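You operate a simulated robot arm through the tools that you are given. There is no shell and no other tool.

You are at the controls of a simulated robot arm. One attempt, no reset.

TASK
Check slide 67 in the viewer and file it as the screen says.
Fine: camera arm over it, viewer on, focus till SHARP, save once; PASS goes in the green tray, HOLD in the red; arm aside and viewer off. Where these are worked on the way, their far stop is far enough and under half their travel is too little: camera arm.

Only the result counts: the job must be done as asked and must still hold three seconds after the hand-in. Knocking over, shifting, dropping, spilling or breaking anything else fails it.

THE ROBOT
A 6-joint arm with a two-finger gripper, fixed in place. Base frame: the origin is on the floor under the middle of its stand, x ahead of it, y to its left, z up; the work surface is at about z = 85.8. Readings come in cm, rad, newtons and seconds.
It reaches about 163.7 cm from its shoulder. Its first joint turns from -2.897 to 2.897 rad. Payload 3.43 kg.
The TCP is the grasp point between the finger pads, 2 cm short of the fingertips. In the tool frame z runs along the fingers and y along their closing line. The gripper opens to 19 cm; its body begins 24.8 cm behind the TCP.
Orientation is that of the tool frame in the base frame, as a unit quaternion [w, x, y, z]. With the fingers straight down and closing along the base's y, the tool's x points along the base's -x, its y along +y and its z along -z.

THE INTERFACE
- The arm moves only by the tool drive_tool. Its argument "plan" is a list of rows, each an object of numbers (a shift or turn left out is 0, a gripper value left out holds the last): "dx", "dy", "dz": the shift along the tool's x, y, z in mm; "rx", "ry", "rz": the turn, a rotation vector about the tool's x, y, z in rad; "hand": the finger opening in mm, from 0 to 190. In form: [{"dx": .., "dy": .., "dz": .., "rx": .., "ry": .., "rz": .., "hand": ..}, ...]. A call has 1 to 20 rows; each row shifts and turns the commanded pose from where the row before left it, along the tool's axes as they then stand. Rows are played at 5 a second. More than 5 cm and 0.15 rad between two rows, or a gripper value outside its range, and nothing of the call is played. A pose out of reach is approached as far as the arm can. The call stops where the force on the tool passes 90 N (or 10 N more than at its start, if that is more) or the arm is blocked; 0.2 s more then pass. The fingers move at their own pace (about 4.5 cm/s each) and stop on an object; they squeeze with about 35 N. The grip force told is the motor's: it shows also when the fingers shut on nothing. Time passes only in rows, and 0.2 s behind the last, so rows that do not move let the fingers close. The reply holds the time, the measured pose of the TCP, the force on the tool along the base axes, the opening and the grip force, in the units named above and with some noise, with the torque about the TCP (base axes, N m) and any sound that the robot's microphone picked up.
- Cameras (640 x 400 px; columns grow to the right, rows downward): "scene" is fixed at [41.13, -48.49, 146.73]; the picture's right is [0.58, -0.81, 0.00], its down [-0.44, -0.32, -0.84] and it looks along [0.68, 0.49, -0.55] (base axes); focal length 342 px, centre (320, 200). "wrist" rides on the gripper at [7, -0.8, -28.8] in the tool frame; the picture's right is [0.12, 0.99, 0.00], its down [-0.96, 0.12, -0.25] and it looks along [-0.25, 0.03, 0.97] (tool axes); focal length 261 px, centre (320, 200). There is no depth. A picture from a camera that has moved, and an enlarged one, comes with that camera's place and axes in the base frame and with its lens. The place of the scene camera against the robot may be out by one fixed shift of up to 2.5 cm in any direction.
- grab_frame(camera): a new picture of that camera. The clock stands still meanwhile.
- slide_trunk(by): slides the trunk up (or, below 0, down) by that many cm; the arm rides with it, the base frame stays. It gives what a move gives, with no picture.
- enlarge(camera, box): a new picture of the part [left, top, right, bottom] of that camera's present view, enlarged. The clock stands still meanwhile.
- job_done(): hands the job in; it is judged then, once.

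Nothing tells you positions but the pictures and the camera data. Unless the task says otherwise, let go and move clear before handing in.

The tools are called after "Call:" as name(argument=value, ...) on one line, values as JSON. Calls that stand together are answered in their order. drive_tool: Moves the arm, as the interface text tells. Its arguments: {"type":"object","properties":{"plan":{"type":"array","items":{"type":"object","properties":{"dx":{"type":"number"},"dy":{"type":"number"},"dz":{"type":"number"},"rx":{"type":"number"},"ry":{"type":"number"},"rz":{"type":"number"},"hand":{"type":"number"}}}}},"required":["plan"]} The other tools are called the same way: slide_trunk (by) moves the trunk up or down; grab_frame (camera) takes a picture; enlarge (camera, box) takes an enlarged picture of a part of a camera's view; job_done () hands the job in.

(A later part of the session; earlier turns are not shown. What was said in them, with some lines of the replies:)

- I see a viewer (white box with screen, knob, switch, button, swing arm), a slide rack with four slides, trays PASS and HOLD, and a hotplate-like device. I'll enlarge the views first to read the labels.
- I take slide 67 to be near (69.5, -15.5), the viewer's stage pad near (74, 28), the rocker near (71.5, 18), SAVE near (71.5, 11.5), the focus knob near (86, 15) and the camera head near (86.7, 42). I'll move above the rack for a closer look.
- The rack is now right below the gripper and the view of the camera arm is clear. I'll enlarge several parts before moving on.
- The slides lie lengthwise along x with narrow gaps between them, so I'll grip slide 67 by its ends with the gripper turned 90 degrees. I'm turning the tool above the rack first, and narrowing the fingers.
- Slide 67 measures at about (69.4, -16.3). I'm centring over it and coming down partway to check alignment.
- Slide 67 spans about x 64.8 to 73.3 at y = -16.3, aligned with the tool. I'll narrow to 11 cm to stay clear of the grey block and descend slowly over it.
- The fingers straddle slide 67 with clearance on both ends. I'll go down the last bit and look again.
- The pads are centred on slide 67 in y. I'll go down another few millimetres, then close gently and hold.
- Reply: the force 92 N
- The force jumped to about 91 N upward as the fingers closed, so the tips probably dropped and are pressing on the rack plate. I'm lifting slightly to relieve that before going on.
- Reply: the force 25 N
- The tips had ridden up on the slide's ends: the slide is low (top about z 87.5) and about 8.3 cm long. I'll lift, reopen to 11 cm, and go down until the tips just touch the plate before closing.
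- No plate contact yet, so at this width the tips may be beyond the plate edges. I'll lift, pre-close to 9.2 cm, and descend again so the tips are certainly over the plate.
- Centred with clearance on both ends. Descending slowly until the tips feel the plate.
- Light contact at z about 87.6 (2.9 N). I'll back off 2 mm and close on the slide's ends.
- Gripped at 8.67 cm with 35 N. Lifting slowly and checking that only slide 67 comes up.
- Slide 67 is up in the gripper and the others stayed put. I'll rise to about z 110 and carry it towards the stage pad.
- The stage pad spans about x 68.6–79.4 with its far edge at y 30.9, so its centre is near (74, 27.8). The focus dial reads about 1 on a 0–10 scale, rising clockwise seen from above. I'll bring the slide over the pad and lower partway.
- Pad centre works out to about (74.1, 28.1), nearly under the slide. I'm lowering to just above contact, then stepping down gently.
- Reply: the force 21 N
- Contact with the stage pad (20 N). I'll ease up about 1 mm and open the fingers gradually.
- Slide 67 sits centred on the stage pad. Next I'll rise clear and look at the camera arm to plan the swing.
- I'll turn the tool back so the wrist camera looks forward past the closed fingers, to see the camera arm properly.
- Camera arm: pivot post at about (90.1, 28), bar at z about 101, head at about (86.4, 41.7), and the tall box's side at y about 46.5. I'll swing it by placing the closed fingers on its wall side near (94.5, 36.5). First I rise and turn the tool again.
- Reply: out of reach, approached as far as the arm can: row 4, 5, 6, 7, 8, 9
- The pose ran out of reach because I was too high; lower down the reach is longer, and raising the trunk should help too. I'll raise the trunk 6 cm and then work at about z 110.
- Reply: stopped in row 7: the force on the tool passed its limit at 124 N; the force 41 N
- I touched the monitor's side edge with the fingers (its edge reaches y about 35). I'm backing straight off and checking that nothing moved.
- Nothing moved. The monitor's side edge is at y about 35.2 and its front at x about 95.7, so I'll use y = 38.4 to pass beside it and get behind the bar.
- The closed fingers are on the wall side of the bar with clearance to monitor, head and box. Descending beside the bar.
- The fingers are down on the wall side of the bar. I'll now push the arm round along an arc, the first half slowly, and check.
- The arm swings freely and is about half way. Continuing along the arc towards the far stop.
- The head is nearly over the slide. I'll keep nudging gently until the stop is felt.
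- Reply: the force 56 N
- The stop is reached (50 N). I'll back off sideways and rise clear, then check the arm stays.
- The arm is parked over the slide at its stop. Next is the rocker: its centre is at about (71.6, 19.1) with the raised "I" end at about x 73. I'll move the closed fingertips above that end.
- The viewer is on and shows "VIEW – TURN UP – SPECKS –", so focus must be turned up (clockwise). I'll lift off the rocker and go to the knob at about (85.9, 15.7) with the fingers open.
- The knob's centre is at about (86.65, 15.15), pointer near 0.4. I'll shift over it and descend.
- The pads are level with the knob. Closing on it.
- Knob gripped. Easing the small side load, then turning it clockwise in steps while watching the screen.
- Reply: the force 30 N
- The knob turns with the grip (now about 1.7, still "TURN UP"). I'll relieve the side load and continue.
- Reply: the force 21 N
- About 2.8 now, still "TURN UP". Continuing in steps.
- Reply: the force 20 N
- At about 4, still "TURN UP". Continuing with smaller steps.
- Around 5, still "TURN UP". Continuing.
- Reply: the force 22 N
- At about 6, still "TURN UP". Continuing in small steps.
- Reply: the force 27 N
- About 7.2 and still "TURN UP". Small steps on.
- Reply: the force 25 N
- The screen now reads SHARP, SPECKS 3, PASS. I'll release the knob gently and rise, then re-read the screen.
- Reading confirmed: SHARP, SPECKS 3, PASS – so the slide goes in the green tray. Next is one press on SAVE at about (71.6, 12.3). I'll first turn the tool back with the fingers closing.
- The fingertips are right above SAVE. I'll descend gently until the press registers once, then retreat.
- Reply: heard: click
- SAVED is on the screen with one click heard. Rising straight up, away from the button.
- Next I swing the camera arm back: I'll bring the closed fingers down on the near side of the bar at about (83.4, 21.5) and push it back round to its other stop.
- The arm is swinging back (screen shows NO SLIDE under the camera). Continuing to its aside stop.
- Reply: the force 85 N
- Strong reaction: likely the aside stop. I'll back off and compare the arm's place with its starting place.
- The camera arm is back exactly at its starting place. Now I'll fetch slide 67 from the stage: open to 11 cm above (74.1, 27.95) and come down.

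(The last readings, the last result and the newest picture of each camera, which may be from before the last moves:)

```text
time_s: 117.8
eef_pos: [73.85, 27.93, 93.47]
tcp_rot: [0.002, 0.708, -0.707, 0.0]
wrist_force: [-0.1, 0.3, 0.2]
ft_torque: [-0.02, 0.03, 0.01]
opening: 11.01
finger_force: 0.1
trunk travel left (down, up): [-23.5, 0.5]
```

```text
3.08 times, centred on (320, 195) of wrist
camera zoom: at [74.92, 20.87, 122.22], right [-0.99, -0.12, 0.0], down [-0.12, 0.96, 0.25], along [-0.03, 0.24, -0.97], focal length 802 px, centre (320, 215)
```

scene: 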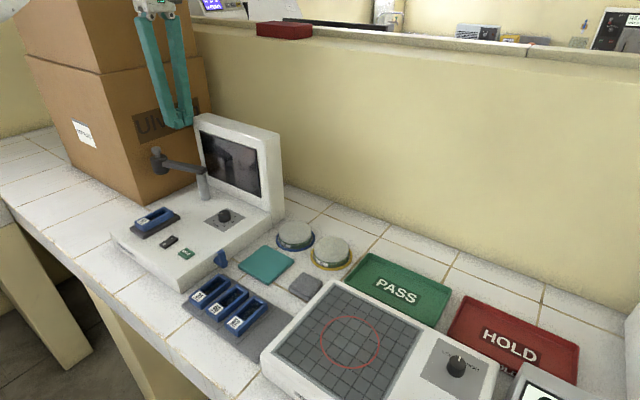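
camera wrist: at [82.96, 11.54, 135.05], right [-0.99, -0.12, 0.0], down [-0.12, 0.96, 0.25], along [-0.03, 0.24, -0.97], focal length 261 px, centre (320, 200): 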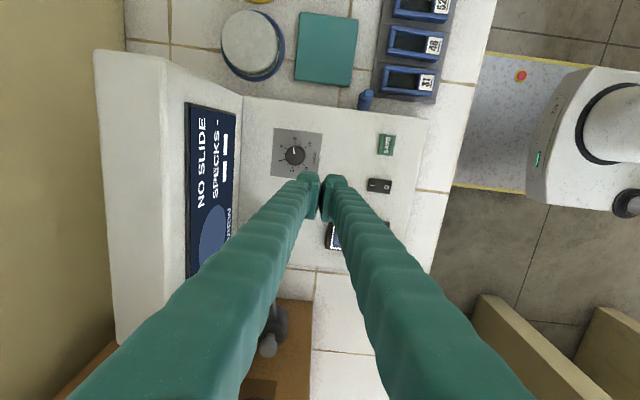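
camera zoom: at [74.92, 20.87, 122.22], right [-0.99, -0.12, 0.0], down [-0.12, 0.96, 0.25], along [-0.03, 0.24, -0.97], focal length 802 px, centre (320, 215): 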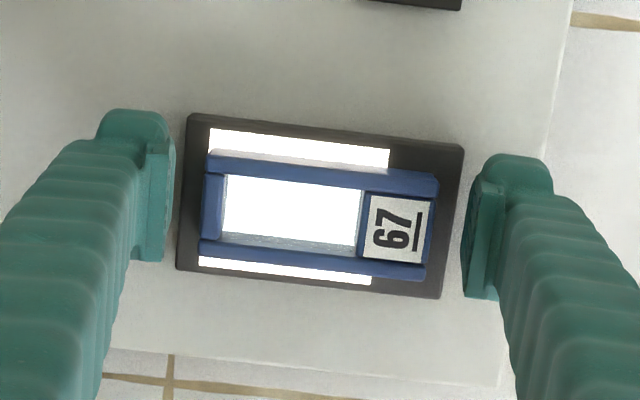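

Well centred. Down 3 mm more, then close on the slide.

Call:
drive_tool(plan=[{"dz": 3}, {"hand": 95}, {"hand": 90}, {"hand": 86}, {"hand": 82}, {"hand": 78}, {}])

Call:
enlarge(camera="wrist", box=[230, 130, 410, 260])

Call:
enlarge(camera="scene", box=[110, 170, 230, 260])

```text
time_s: 119.4
eef_pos: [73.97, 27.89, 92.98]
tcp_rot: [0.001, 0.708, -0.707, 0.0]
wrist_force: [0.4, 0.2, 0.4]
ft_torque: [-0.02, -0.04, 0.0]
opening: 8.63
finger_force: 35.4
trunk travel left (down, up): [-23.5, 0.5]
```

```text
3.08 times, centred on (320, 195) of wrist
camera zoom: at [74.92, 20.89, 121.92], right [-0.99, -0.12, 0.0], down [-0.12, 0.96, 0.25], along [-0.03, 0.24, -0.97], focal length 802 px, centre (320, 215)
```

zoom: 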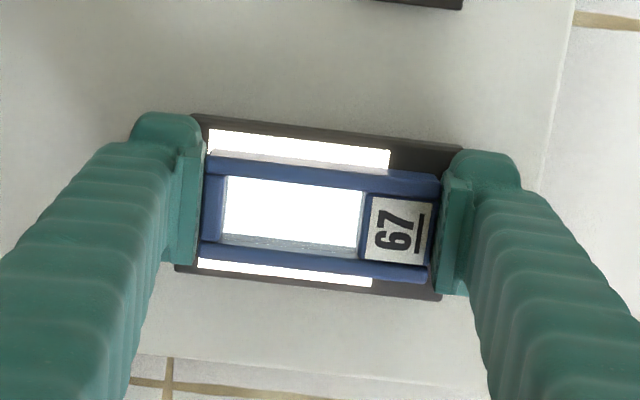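

```text
4.44 times, centred on (170, 215) of scene
camera zoom: at [41.13, -48.49, 146.73], right [0.58, -0.81, 0.0], down [-0.44, -0.32, -0.84], along [0.68, 0.49, -0.55], focal length 1522 px, centre (987, 133)
```

zoom: 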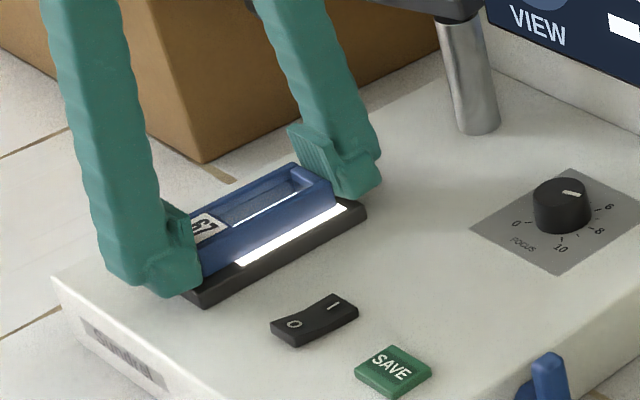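

Slide gripped (8.63 cm, 35 N). The green tray spans about x 88–100.6, y -43 to -21.4, so I'll lift, turn the slide to lie along y, and carry it over there.

Call:
drive_tool(plan=[{"dz": -10}, {"dz": -20}, {"dz": -40}, {"dz": -40}, {"dz": -40}, {"rz": 0.1428}, {"rz": 0.1428}, {"rz": 0.1428}, {"rz": 0.1428}, {"rz": 0.1428}, {"rz": 0.1428}, {"rz": 0.1428}, {"rz": 0.1428}, {"rz": 0.1428}, {"rz": 0.1428}, {"rz": 0.1428}, {}])

Call:
grab_frame(camera="wrist")

Call:
grab_frame(camera="scene")

```text
time_s: 123.0
eef_pos: [73.92, 27.81, 108.11]
tcp_rot: [-0.001, 0.0, 1.0, -0.001]
wrist_force: [-0.6, 0.7, 0.0]
ft_torque: [-0.04, -0.01, -0.01]
opening: 8.64
finger_force: 34.7
trunk travel left (down, up): [-23.5, 0.5]
```

```text
taken
camera wrist: at [67.01, 27.07, 136.96], right [-0.12, 0.99, 0.0], down [0.96, 0.12, 0.25], along [0.24, 0.03, -0.97], focal length 261 px, centre (320, 200)
```

wrist: 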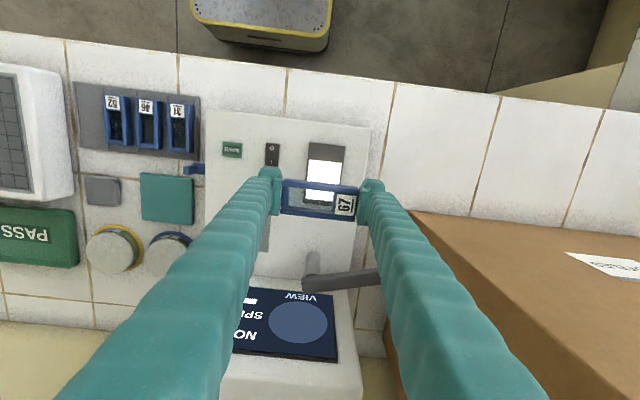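

```text
taken
```

scene: 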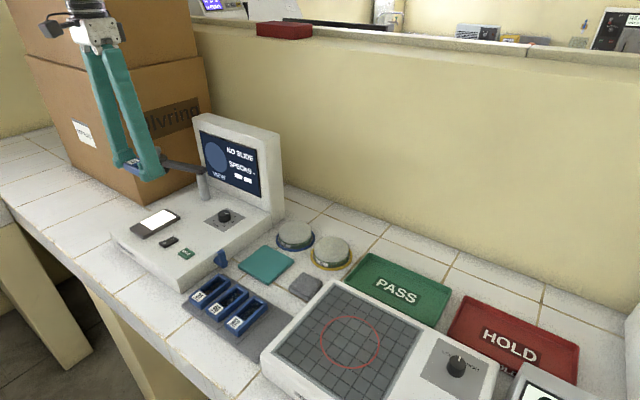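

Call:
drive_tool(plan=[{"dy": -40}, {"dy": -40}, {"dy": -40}, {"dy": -40}, {"dy": -40}, {"dy": -40}, {"dy": -40}, {"dy": -40}, {"dy": -40}, {"dy": -40, "dx": -25}, {"dy": -40, "dx": -25}, {"dy": -40, "dx": -25}, {"dy": -40, "dx": -25}, {"dy": -40, "dx": -25}, {"dy": -40, "dx": -25}, {}])

Call:
grab_frame(camera="wrist")

Call:
grab_frame(camera="scene")

```text
time_s: 126.4
eef_pos: [89.09, -32.17, 108.15]
tcp_rot: [-0.001, 0.0, 1.0, -0.001]
wrist_force: [-0.4, -1.5, -1.3]
ft_torque: [0.04, 0.06, 0.0]
opening: 8.64
finger_force: 35.0
trunk travel left (down, up): [-23.5, 0.5]
```

```text
taken
camera wrist: at [82.19, -32.93, 137.0], right [-0.12, 0.99, 0.0], down [0.96, 0.12, 0.24], along [0.24, 0.03, -0.97], focal length 261 px, centre (320, 200)
```

wrist: 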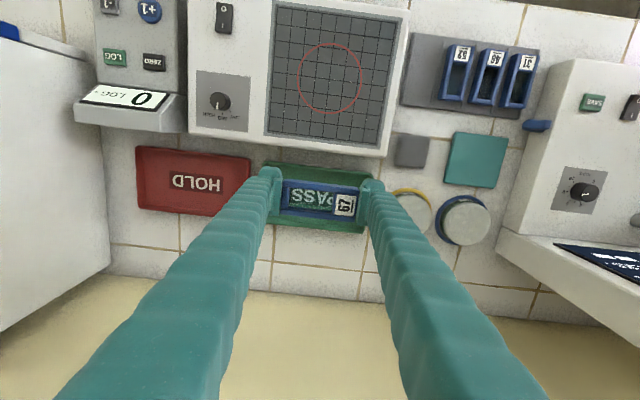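

```text
taken
```

scene: 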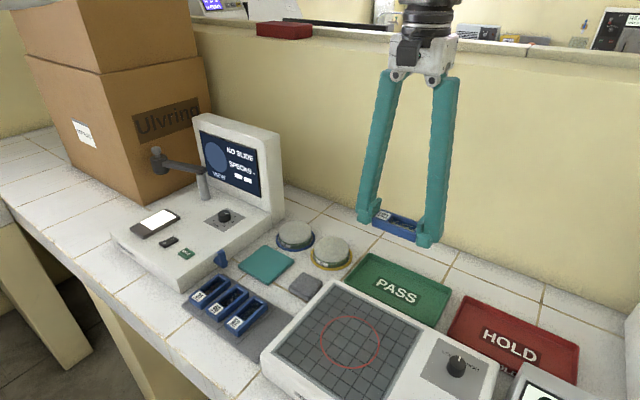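

The tray's centre is at about (94.3, -32.5). I'll centre over it and descend partway.

Call:
drive_tool(plan=[{"dx": -26, "dy": -2}, {"dx": -26, "dy": -2}, {"dz": 40}, {"dz": 40}, {"dz": 40}, {"dz": 20}, {}])

Call:
grab_frame(camera="wrist")

Call:
enlarge(camera="scene", box=[320, 200, 480, 340])

```text
time_s: 128.0
eef_pos: [94.04, -32.35, 94.41]
tcp_rot: [-0.001, 0.0, 1.0, 0.0]
wrist_force: [-0.2, 0.6, -0.4]
ft_torque: [-0.02, 0.04, -0.01]
opening: 8.65
finger_force: 34.9
trunk travel left (down, up): [-23.5, 0.5]
```

```text
taken
camera wrist: at [87.16, -33.29, 123.19], right [-0.12, 0.99, 0.0], down [0.96, 0.12, 0.25], along [0.24, 0.03, -0.97], focal length 261 px, centre (320, 200)
```

wrist: 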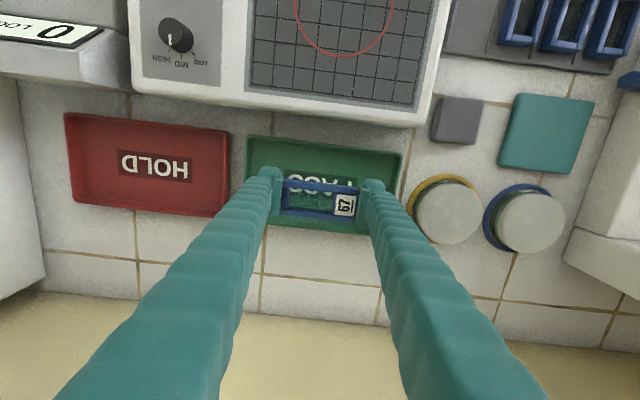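

```text
2.86 times, centred on (400, 270) of scene
camera zoom: at [41.13, -48.49, 146.73], right [0.58, -0.81, 0.0], down [-0.44, -0.32, -0.84], along [0.68, 0.49, -0.55], focal length 978 px, centre (91, 0)
```

zoom: 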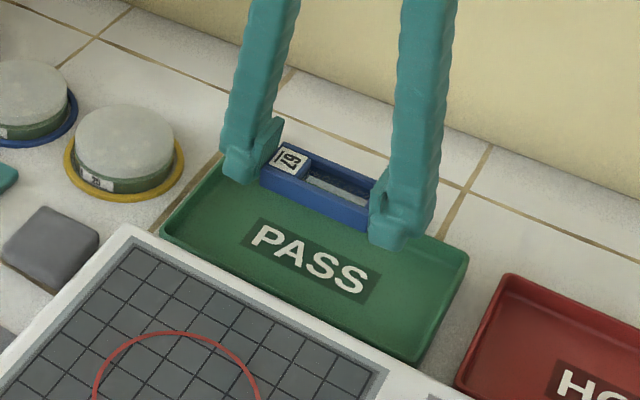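

Call:
drive_tool(plan=[{"dz": 20, "dx": -2}, {"dz": 15}, {}])

Call:
enlarge(camera="scene", box=[320, 200, 480, 340])

Call:
enlarge(camera="wrist", box=[220, 110, 420, 260])

```text
time_s: 128.8
eef_pos: [94.36, -32.43, 90.94]
tcp_rot: [-0.001, -0.001, 1.0, -0.001]
wrist_force: [0.6, -0.7, -0.4]
ft_torque: [-0.02, 0.0, 0.03]
opening: 8.64
finger_force: 35.1
trunk travel left (down, up): [-23.5, 0.5]
```

```text
2.86 times, centred on (400, 270) of scene
camera zoom: at [41.13, -48.49, 146.73], right [0.58, -0.81, 0.0], down [-0.44, -0.32, -0.84], along [0.68, 0.49, -0.55], focal length 978 px, centre (91, 0)
```

zoom: 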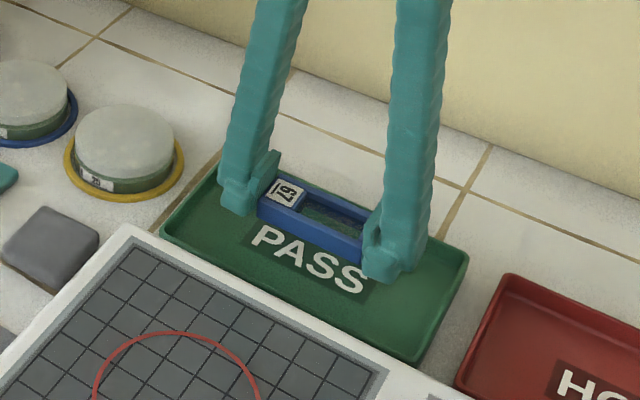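

```text
2.67 times, centred on (320, 185) of wrist
camera zoom: at [87.35, -33.3, 119.66], right [-0.12, 0.99, 0.0], down [0.96, 0.12, 0.25], along [0.24, 0.03, -0.97], focal length 695 px, centre (320, 240)
```

zoom: 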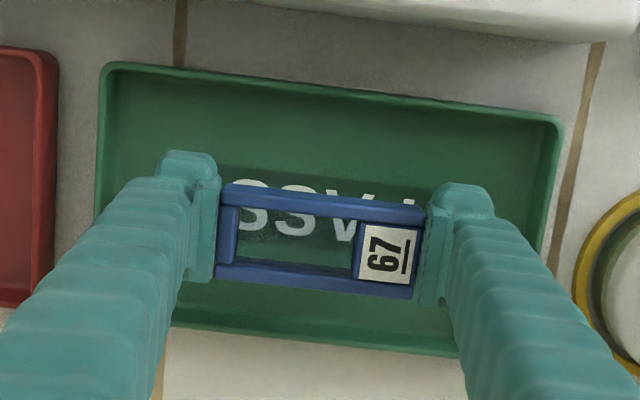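

Call:
drive_tool(plan=[{"dz": 8}, {"dz": 6}, {}])

Call:
drive_tool(plan=[{"dz": 3}, {"dz": 3}, {}])

```text
time_s: 129.6
eef_pos: [94.36, -32.54, 89.56]
tcp_rot: [-0.001, -0.001, 1.0, 0.0]
wrist_force: [0.8, 0.1, -0.3]
ft_torque: [-0.01, 0.0, -0.03]
opening: 8.64
finger_force: 35.4
trunk travel left (down, up): [-23.5, 0.5]
```

```text
time_s: 130.4
eef_pos: [94.46, -32.51, 88.83]
tcp_rot: [-0.001, 0.0, 1.0, -0.001]
wrist_force: [0.1, 0.1, -0.5]
ft_torque: [0.02, -0.02, 0.0]
opening: 8.63
finger_force: 34.9
trunk travel left (down, up): [-23.5, 0.5]
```

Call:
drive_tool(plan=[{"dz": 2.5}, {"dz": 2}, {}])

Call:
drive_tool(plan=[{"dz": 2}, {}])

Call:
enlarge(camera="scene", box=[320, 200, 480, 340])

```text
time_s: 131.2
eef_pos: [94.34, -32.5, 88.29]
tcp_rot: [-0.001, -0.001, 1.0, -0.001]
wrist_force: [0.0, -0.5, -0.1]
ft_torque: [0.0, 0.0, 0.01]
opening: 8.63
finger_force: 35.2
trunk travel left (down, up): [-23.5, 0.5]
```

```text
time_s: 131.8
eef_pos: [94.39, -32.4, 88.14]
tcp_rot: [0.0, -0.001, 1.0, -0.001]
wrist_force: [0.0, -0.5, 0.1]
ft_torque: [0.01, 0.04, -0.01]
opening: 8.65
finger_force: 34.9
trunk travel left (down, up): [-23.5, 0.5]
```

```text
2.86 times, centred on (400, 270) of scene
camera zoom: at [41.13, -48.49, 146.73], right [0.58, -0.81, 0.0], down [-0.44, -0.32, -0.84], along [0.68, 0.49, -0.55], focal length 978 px, centre (91, 0)
```

zoom: 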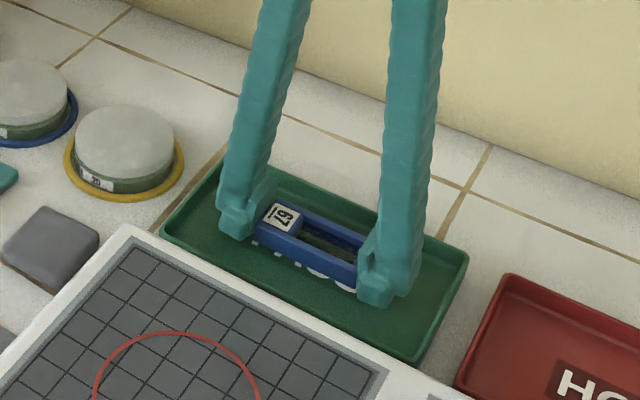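

Nearly on the tray floor. A few more small steps until contact.

Call:
drive_tool(plan=[{"dz": 2}, {}])

Call:
drive_tool(plan=[{"dz": 1.5}, {}])

```text
time_s: 132.4
eef_pos: [94.41, -32.37, 87.94]
tcp_rot: [-0.001, -0.001, 1.0, -0.001]
wrist_force: [0.3, -0.2, 0.3]
ft_torque: [0.01, -0.02, -0.03]
opening: 8.62
finger_force: 35.2
trunk travel left (down, up): [-23.5, 0.5]
```

```text
time_s: 133.0
eef_pos: [94.41, -32.54, 87.72]
tcp_rot: [-0.001, -0.001, 1.0, -0.001]
wrist_force: [-0.2, 0.3, -0.7]
ft_torque: [0.02, -0.01, -0.02]
opening: 8.65
finger_force: 34.5
trunk travel left (down, up): [-23.5, 0.5]
```

Call:
drive_tool(plan=[{"dz": 1.5}, {}])

Call:
drive_tool(plan=[{"dz": 1.5}, {}])

```text
time_s: 133.6
eef_pos: [94.34, -32.42, 87.51]
tcp_rot: [-0.001, -0.001, 1.0, -0.001]
wrist_force: [-0.3, 0.1, -0.7]
ft_torque: [-0.01, 0.01, 0.01]
opening: 8.62
finger_force: 34.9
trunk travel left (down, up): [-23.5, 0.5]
```

```text
time_s: 134.2
eef_pos: [94.45, -32.47, 87.46]
tcp_rot: [-0.002, -0.001, 1.0, 0.0]
wrist_force: [0.6, 0.9, 0.1]
ft_torque: [-0.02, 0.02, -0.01]
opening: 8.66
finger_force: 35.2
trunk travel left (down, up): [-23.5, 0.5]
```

Call:
drive_tool(plan=[{"dz": 1.5}, {}])

Call:
drive_tool(plan=[{"dz": 1}, {}])

Call:
enlarge(camera="scene", box=[340, 220, 450, 320])

```text
time_s: 134.8
eef_pos: [94.38, -32.52, 87.46]
tcp_rot: [0.0, -0.001, 1.0, -0.001]
wrist_force: [-0.1, 0.4, 10.4]
ft_torque: [0.48, -0.01, -0.01]
opening: 8.65
finger_force: 35.0
trunk travel left (down, up): [-23.5, 0.5]
```

```text
time_s: 135.4
eef_pos: [94.43, -32.48, 87.43]
tcp_rot: [0.0, 0.0, 1.0, -0.001]
wrist_force: [-0.4, -1.4, 22.9]
ft_torque: [0.35, -0.01, 0.0]
opening: 8.65
finger_force: 34.9
trunk travel left (down, up): [-23.5, 0.5]
```

```text
4.00 times, centred on (395, 270) of scene
camera zoom: at [41.13, -48.49, 146.73], right [0.58, -0.81, 0.0], down [-0.44, -0.32, -0.84], along [0.68, 0.49, -0.55], focal length 1370 px, centre (20, -80)
```

zoom: 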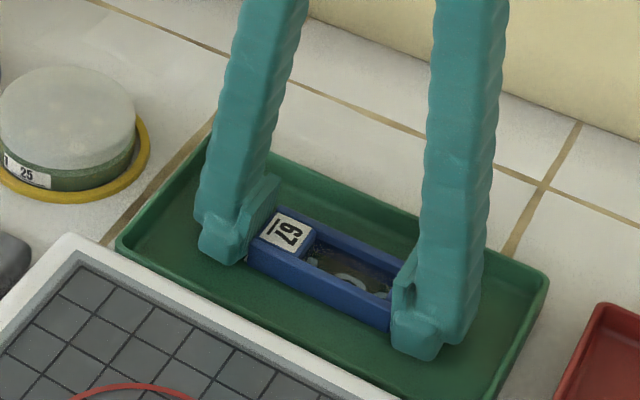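

The slide rests on the tray floor. I'll ease up 2 mm and open gently.

Call:
drive_tool(plan=[{"dz": -2}, {"hand": 90}, {"hand": 95}, {"hand": 102}, {}])

Call:
enlarge(camera="scene", box=[340, 220, 450, 320])

Call:
enlarge(camera="wrist", box=[220, 110, 420, 260])

```text
time_s: 136.6
eef_pos: [94.4, -32.64, 87.4]
tcp_rot: [-0.001, -0.001, 1.0, 0.0]
wrist_force: [0.7, -1.0, 0.5]
ft_torque: [0.03, 0.01, -0.02]
opening: 10.21
finger_force: 0.1
trunk travel left (down, up): [-23.5, 0.5]
```

```text
4.00 times, centred on (395, 270) of scene
camera zoom: at [41.13, -48.49, 146.73], right [0.58, -0.81, 0.0], down [-0.44, -0.32, -0.84], along [0.68, 0.49, -0.55], focal length 1370 px, centre (20, -80)
```

zoom: 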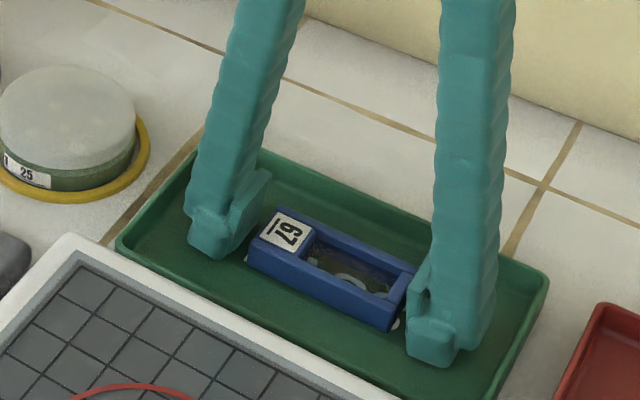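

```text
2.67 times, centred on (320, 185) of wrist
camera zoom: at [87.49, -33.43, 116.14], right [-0.12, 0.99, 0.0], down [0.96, 0.12, 0.25], along [0.24, 0.03, -0.97], focal length 695 px, centre (320, 240)
```

zoom: 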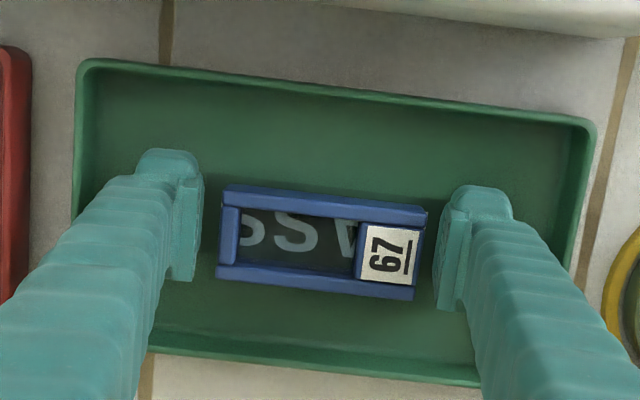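

Slide 67 lies in the green tray. I'll rise clear and return to the viewer to switch it off by pressing the rocker's "O" end.

Call:
drive_tool(plan=[{"dz": -10}, {"dz": -20}, {"dz": -40}, {"dz": -40}, {"dz": -40}, {"dz": -40}, {"dx": 40, "hand": 0}, {"dx": 40}, {"dx": 40}, {"dx": 40}, {"dx": 40, "dy": 20}, {"dy": 40}, {"dy": 40}, {"dy": 40}, {"dy": 40}, {"dy": 40}, {"dy": 40}, {"dy": 40}, {"dy": 40}, {}])

Call:
enlarge(camera="scene", box=[320, 200, 480, 340])

Call:
drive_tool(plan=[{"dy": 40}, {"dy": 40}, {"dy": 40}, {"dy": 40}, {"dx": 30, "dy": 20}, {"rz": -0.1428}, {"rz": -0.1428}, {"rz": -0.1428}, {"rz": -0.1428}, {"rz": -0.1428}, {"rz": -0.1428}, {"rz": -0.1428}, {"rz": -0.1428}, {"rz": -0.1428}, {"rz": -0.1428}, {"rz": -0.1428}, {}])

Call:
grab_frame(camera="scene")

Call:
grab_frame(camera="wrist")

```text
time_s: 140.8
eef_pos: [74.21, 1.41, 106.45]
tcp_rot: [-0.001, -0.001, 1.0, -0.001]
wrist_force: [-0.5, 0.7, 0.9]
ft_torque: [0.01, -0.01, 0.02]
opening: 0.0
finger_force: 34.1
trunk travel left (down, up): [-23.5, 0.5]
```

```text
2.86 times, centred on (400, 270) of scene
camera zoom: at [41.13, -48.49, 146.73], right [0.58, -0.81, 0.0], down [-0.44, -0.32, -0.84], along [0.68, 0.49, -0.55], focal length 978 px, centre (91, 0)
```

zoom: 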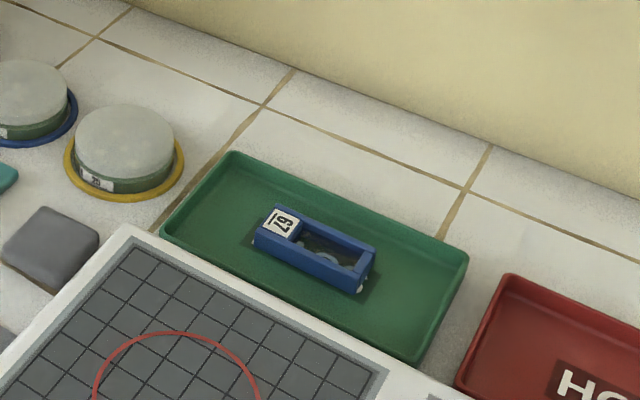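

```text
time_s: 144.4
eef_pos: [71.38, 19.4, 106.34]
tcp_rot: [0.002, 0.708, -0.707, 0.0]
wrist_force: [0.6, 0.4, 0.4]
ft_torque: [0.0, 0.02, 0.0]
opening: 0.0
finger_force: 34.1
trunk travel left (down, up): [-23.5, 0.5]
```

```text
taken
```

scene: 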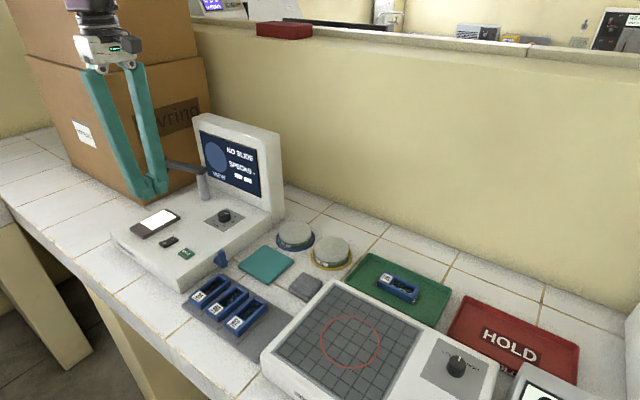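

```text
taken
camera wrist: at [72.37, 12.47, 135.13], right [-0.99, -0.12, 0.0], down [-0.12, 0.96, 0.25], along [-0.03, 0.24, -0.97], focal length 261 px, centre (320, 200)
```

wrist: 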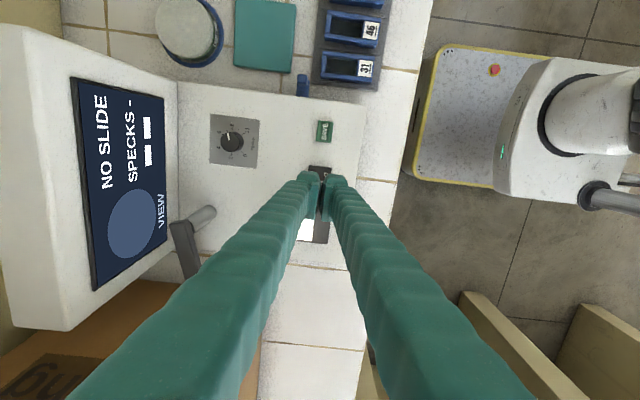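

Call:
drive_tool(plan=[{"dy": 25, "dx": 2}, {"dz": 40}, {"dz": 40}, {"dz": 30}, {}])

Call:
enlarge(camera="scene", box=[110, 180, 250, 280])

Call:
enlarge(camera="wrist", box=[250, 130, 400, 240])

```text
time_s: 145.6
eef_pos: [68.92, 19.11, 95.29]
tcp_rot: [0.002, 0.708, -0.706, 0.0]
wrist_force: [0.6, 0.0, -0.5]
ft_torque: [0.0, 0.07, -0.01]
opening: 0.01
finger_force: 34.6
trunk travel left (down, up): [-23.5, 0.5]
```

```text
4.00 times, centred on (180, 230) of scene
camera zoom: at [41.13, -48.49, 146.73], right [0.58, -0.81, 0.0], down [-0.44, -0.32, -0.84], along [0.68, 0.49, -0.55], focal length 1370 px, centre (880, 80)
```

zoom: 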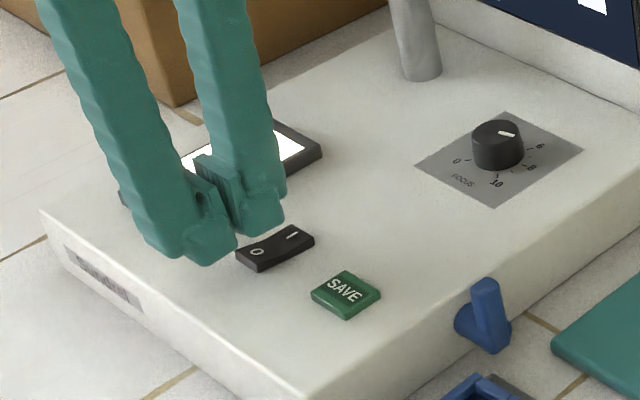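

```text
3.64 times, centred on (325, 185) of wrist
camera zoom: at [69.83, 12.09, 124.06], right [-0.99, -0.12, 0.0], down [-0.12, 0.96, 0.25], along [-0.03, 0.24, -0.97], focal length 948 px, centre (302, 254)
```

zoom: 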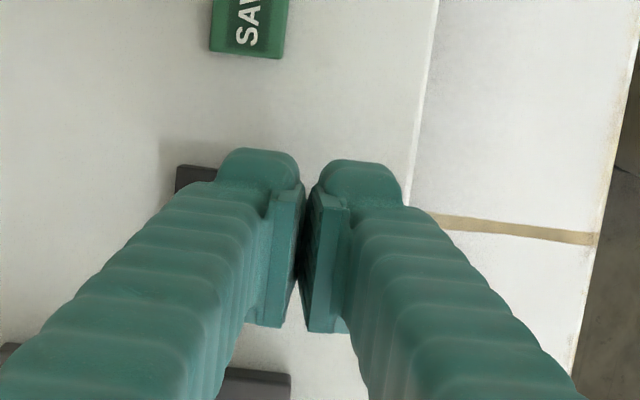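

Call:
drive_tool(plan=[{"dy": 6}, {"dz": 6}, {"dz": 5}, {}])

Call:
drive_tool(plan=[{"dz": 3}, {"dz": 3}, {}])

Call:
enlarge(camera="scene", box=[110, 100, 290, 280])

```text
time_s: 146.6
eef_pos: [68.37, 19.28, 94.23]
tcp_rot: [0.001, 0.707, -0.707, 0.0]
wrist_force: [1.0, 0.0, 0.8]
ft_torque: [-0.03, 0.01, 0.03]
opening: 0.0
finger_force: 34.2
trunk travel left (down, up): [-23.5, 0.5]
```

```text
time_s: 147.4
eef_pos: [68.32, 19.19, 93.58]
tcp_rot: [0.001, 0.707, -0.707, 0.0]
wrist_force: [0.4, -0.5, 0.0]
ft_torque: [0.02, -0.03, 0.02]
opening: 0.0
finger_force: 34.9
trunk travel left (down, up): [-23.5, 0.5]
```

```text
2.22 times, centred on (200, 190) of scene
camera zoom: at [41.13, -48.49, 146.73], right [0.58, -0.81, 0.0], down [-0.44, -0.32, -0.84], along [0.68, 0.49, -0.55], focal length 761 px, centre (587, 222)
```

zoom: 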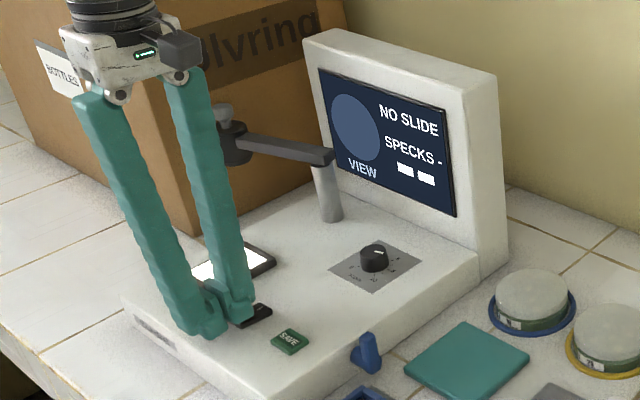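

Call:
drive_tool(plan=[{"dz": 2}, {"dz": 2}, {}])

Call:
drive_tool(plan=[{"dz": 2}, {"dz": 2}, {}])

Call:
enlarge(camera="scene", box=[110, 100, 290, 280])

```text
time_s: 148.2
eef_pos: [68.31, 19.06, 93.31]
tcp_rot: [0.001, 0.708, -0.706, 0.001]
wrist_force: [-0.4, 0.2, -0.6]
ft_torque: [0.01, 0.03, -0.04]
opening: 0.0
finger_force: 34.0
trunk travel left (down, up): [-23.5, 0.5]
```

```text
time_s: 149.0
eef_pos: [68.18, 19.14, 92.8]
tcp_rot: [0.002, 0.708, -0.706, 0.0]
wrist_force: [0.0, 0.4, 0.4]
ft_torque: [0.01, -0.01, 0.03]
opening: 0.0
finger_force: 34.9
trunk travel left (down, up): [-23.5, 0.5]
```

```text
2.22 times, centred on (200, 190) of scene
camera zoom: at [41.13, -48.49, 146.73], right [0.58, -0.81, 0.0], down [-0.44, -0.32, -0.84], along [0.68, 0.49, -0.55], focal length 761 px, centre (587, 222)
```

zoom: 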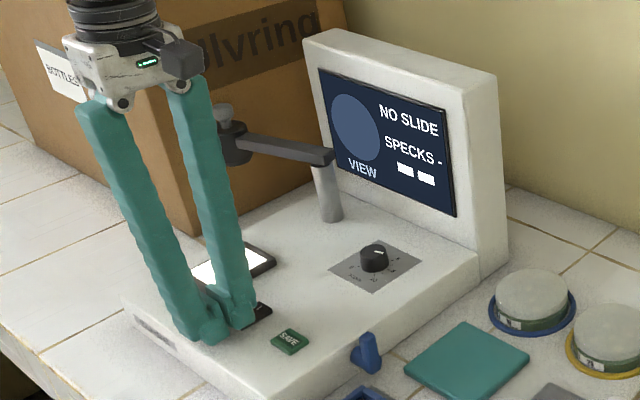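

Call:
drive_tool(plan=[{"dz": 2}, {}])

Call:
drive_tool(plan=[{"dz": 2}, {}])

Call:
enlarge(camera="scene", box=[110, 100, 290, 280])

```text
time_s: 149.6
eef_pos: [68.18, 19.3, 92.6]
tcp_rot: [0.001, 0.708, -0.707, 0.0]
wrist_force: [-0.9, -0.1, 0.1]
ft_torque: [-0.01, 0.0, 0.0]
opening: 0.0
finger_force: 34.0
trunk travel left (down, up): [-23.5, 0.5]
```

```text
time_s: 150.2
eef_pos: [68.28, 19.36, 92.45]
tcp_rot: [0.001, 0.708, -0.707, 0.001]
wrist_force: [0.3, -0.2, 10.5]
ft_torque: [0.02, -0.14, -0.02]
opening: 0.01
finger_force: 34.5
trunk travel left (down, up): [-23.5, 0.5]
```

```text
2.22 times, centred on (200, 190) of scene
camera zoom: at [41.13, -48.49, 146.73], right [0.58, -0.81, 0.0], down [-0.44, -0.32, -0.84], along [0.68, 0.49, -0.55], focal length 761 px, centre (587, 222)
```

zoom: 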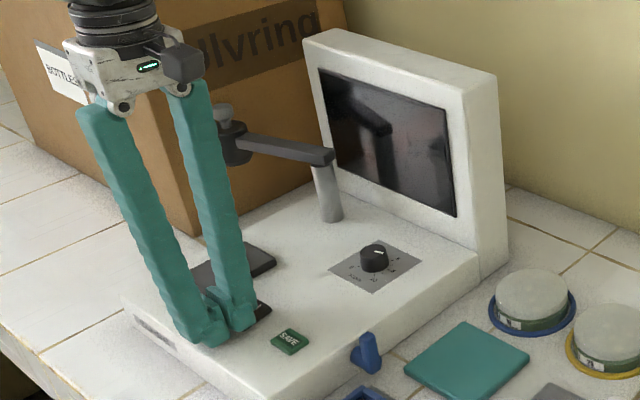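

The viewer is off (screen dark, stage light out). I'll rise straight up, move clear, and check the whole scene before handing in.

Call:
drive_tool(plan=[{"dz": -10}, {"dz": -20}, {"dz": -40}, {"dz": -40}, {"dz": -40}, {"dz": -20}, {"dx": 40}, {"dx": 40}, {"dx": 40}, {"dx": 40}, {"dx": 40}, {}])

Call:
grab_frame(camera="scene")

Call:
enlarge(camera="scene", box=[110, 90, 300, 280])

Call:
enlarge(camera="scene", box=[170, 220, 330, 370])

Call:
grab_frame(camera="wrist")

```text
time_s: 152.8
eef_pos: [68.27, -0.67, 109.43]
tcp_rot: [0.002, 0.708, -0.707, 0.0]
wrist_force: [0.3, 0.8, -0.1]
ft_torque: [0.01, 0.0, 0.0]
opening: 0.01
finger_force: 34.9
trunk travel left (down, up): [-23.5, 0.5]
```

```text
taken
```

scene: 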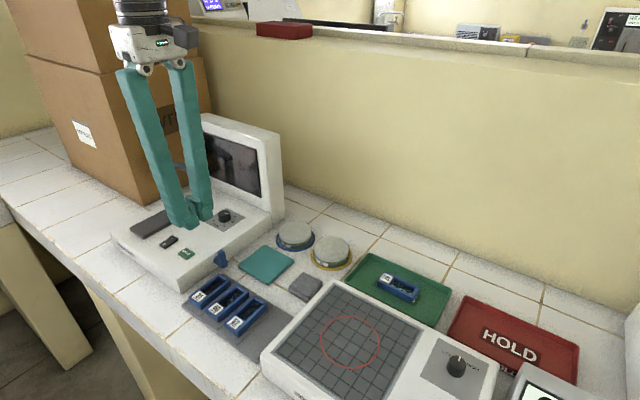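

```text
2.11 times, centred on (205, 185) of scene
camera zoom: at [41.13, -48.49, 146.73], right [0.58, -0.81, 0.0], down [-0.44, -0.32, -0.84], along [0.68, 0.49, -0.55], focal length 721 px, centre (562, 232)
```

zoom: 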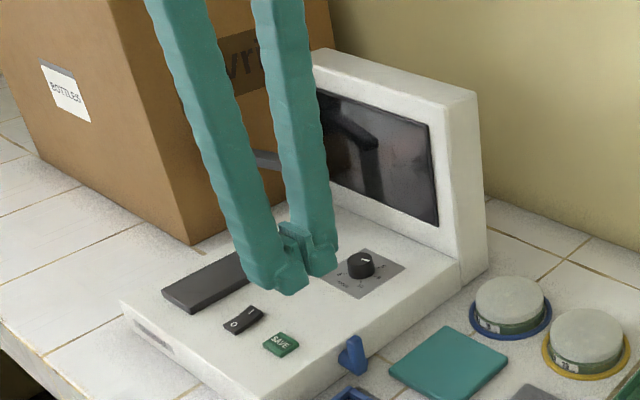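

```text
2.67 times, centred on (250, 295) of scene
camera zoom: at [41.13, -48.49, 146.73], right [0.58, -0.81, 0.0], down [-0.44, -0.32, -0.84], along [0.68, 0.49, -0.55], focal length 913 px, centre (507, -53)
```

zoom: 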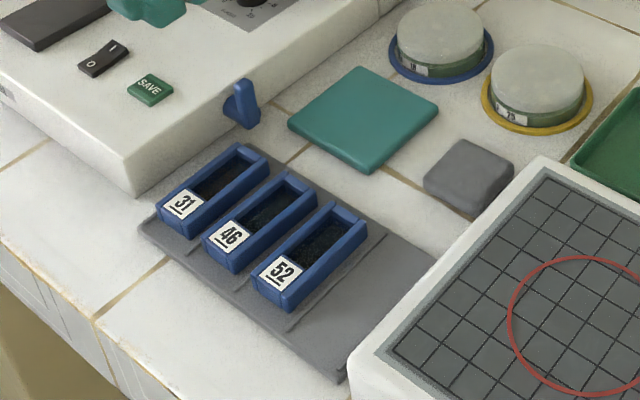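

```text
taken
camera wrist: at [69.24, -7.68, 138.21], right [-0.99, -0.12, 0.0], down [-0.12, 0.96, 0.25], along [-0.03, 0.24, -0.97], focal length 261 px, centre (320, 200)
```

wrist: 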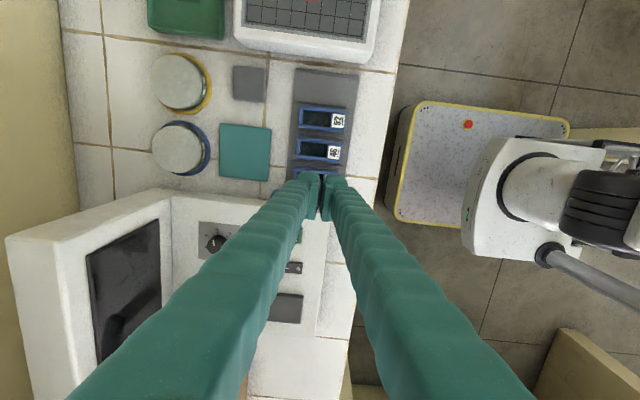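

The viewer is off, the camera arm is back aside and slide 67 lies in the green PASS tray. The other slides look untouched and the gripper is empty and clear, so I'm handing in.

Call:
job_done()

```text
The job is handed in.
```

Slide 67 read SHARP, SPECKS 3, PASS, so I saved the reading once (one click, and the screen showed SAVED) and put the slide in the green tray. The camera arm is back aside in its starting place and the viewer is off. The job is handed in; I haven't seen a verdict.

Two rough moments along the way:

- **Slide grip:** on my first try at picking up slide 67, the fingertips rode up onto its ends and pressed down with about 91 N. I lifted off and re-gripped lower. It may have shifted a couple of millimetres in the rack before I took it out.
- **Monitor bump:** while moving in behind the camera arm, the fingers hit the edge of the viewer's screen with about 124 N. I backed off at once, and pictures before and after show nothing moved.

In the last pictures the other three slides are still in the rack, and nothing else I could see had moved.
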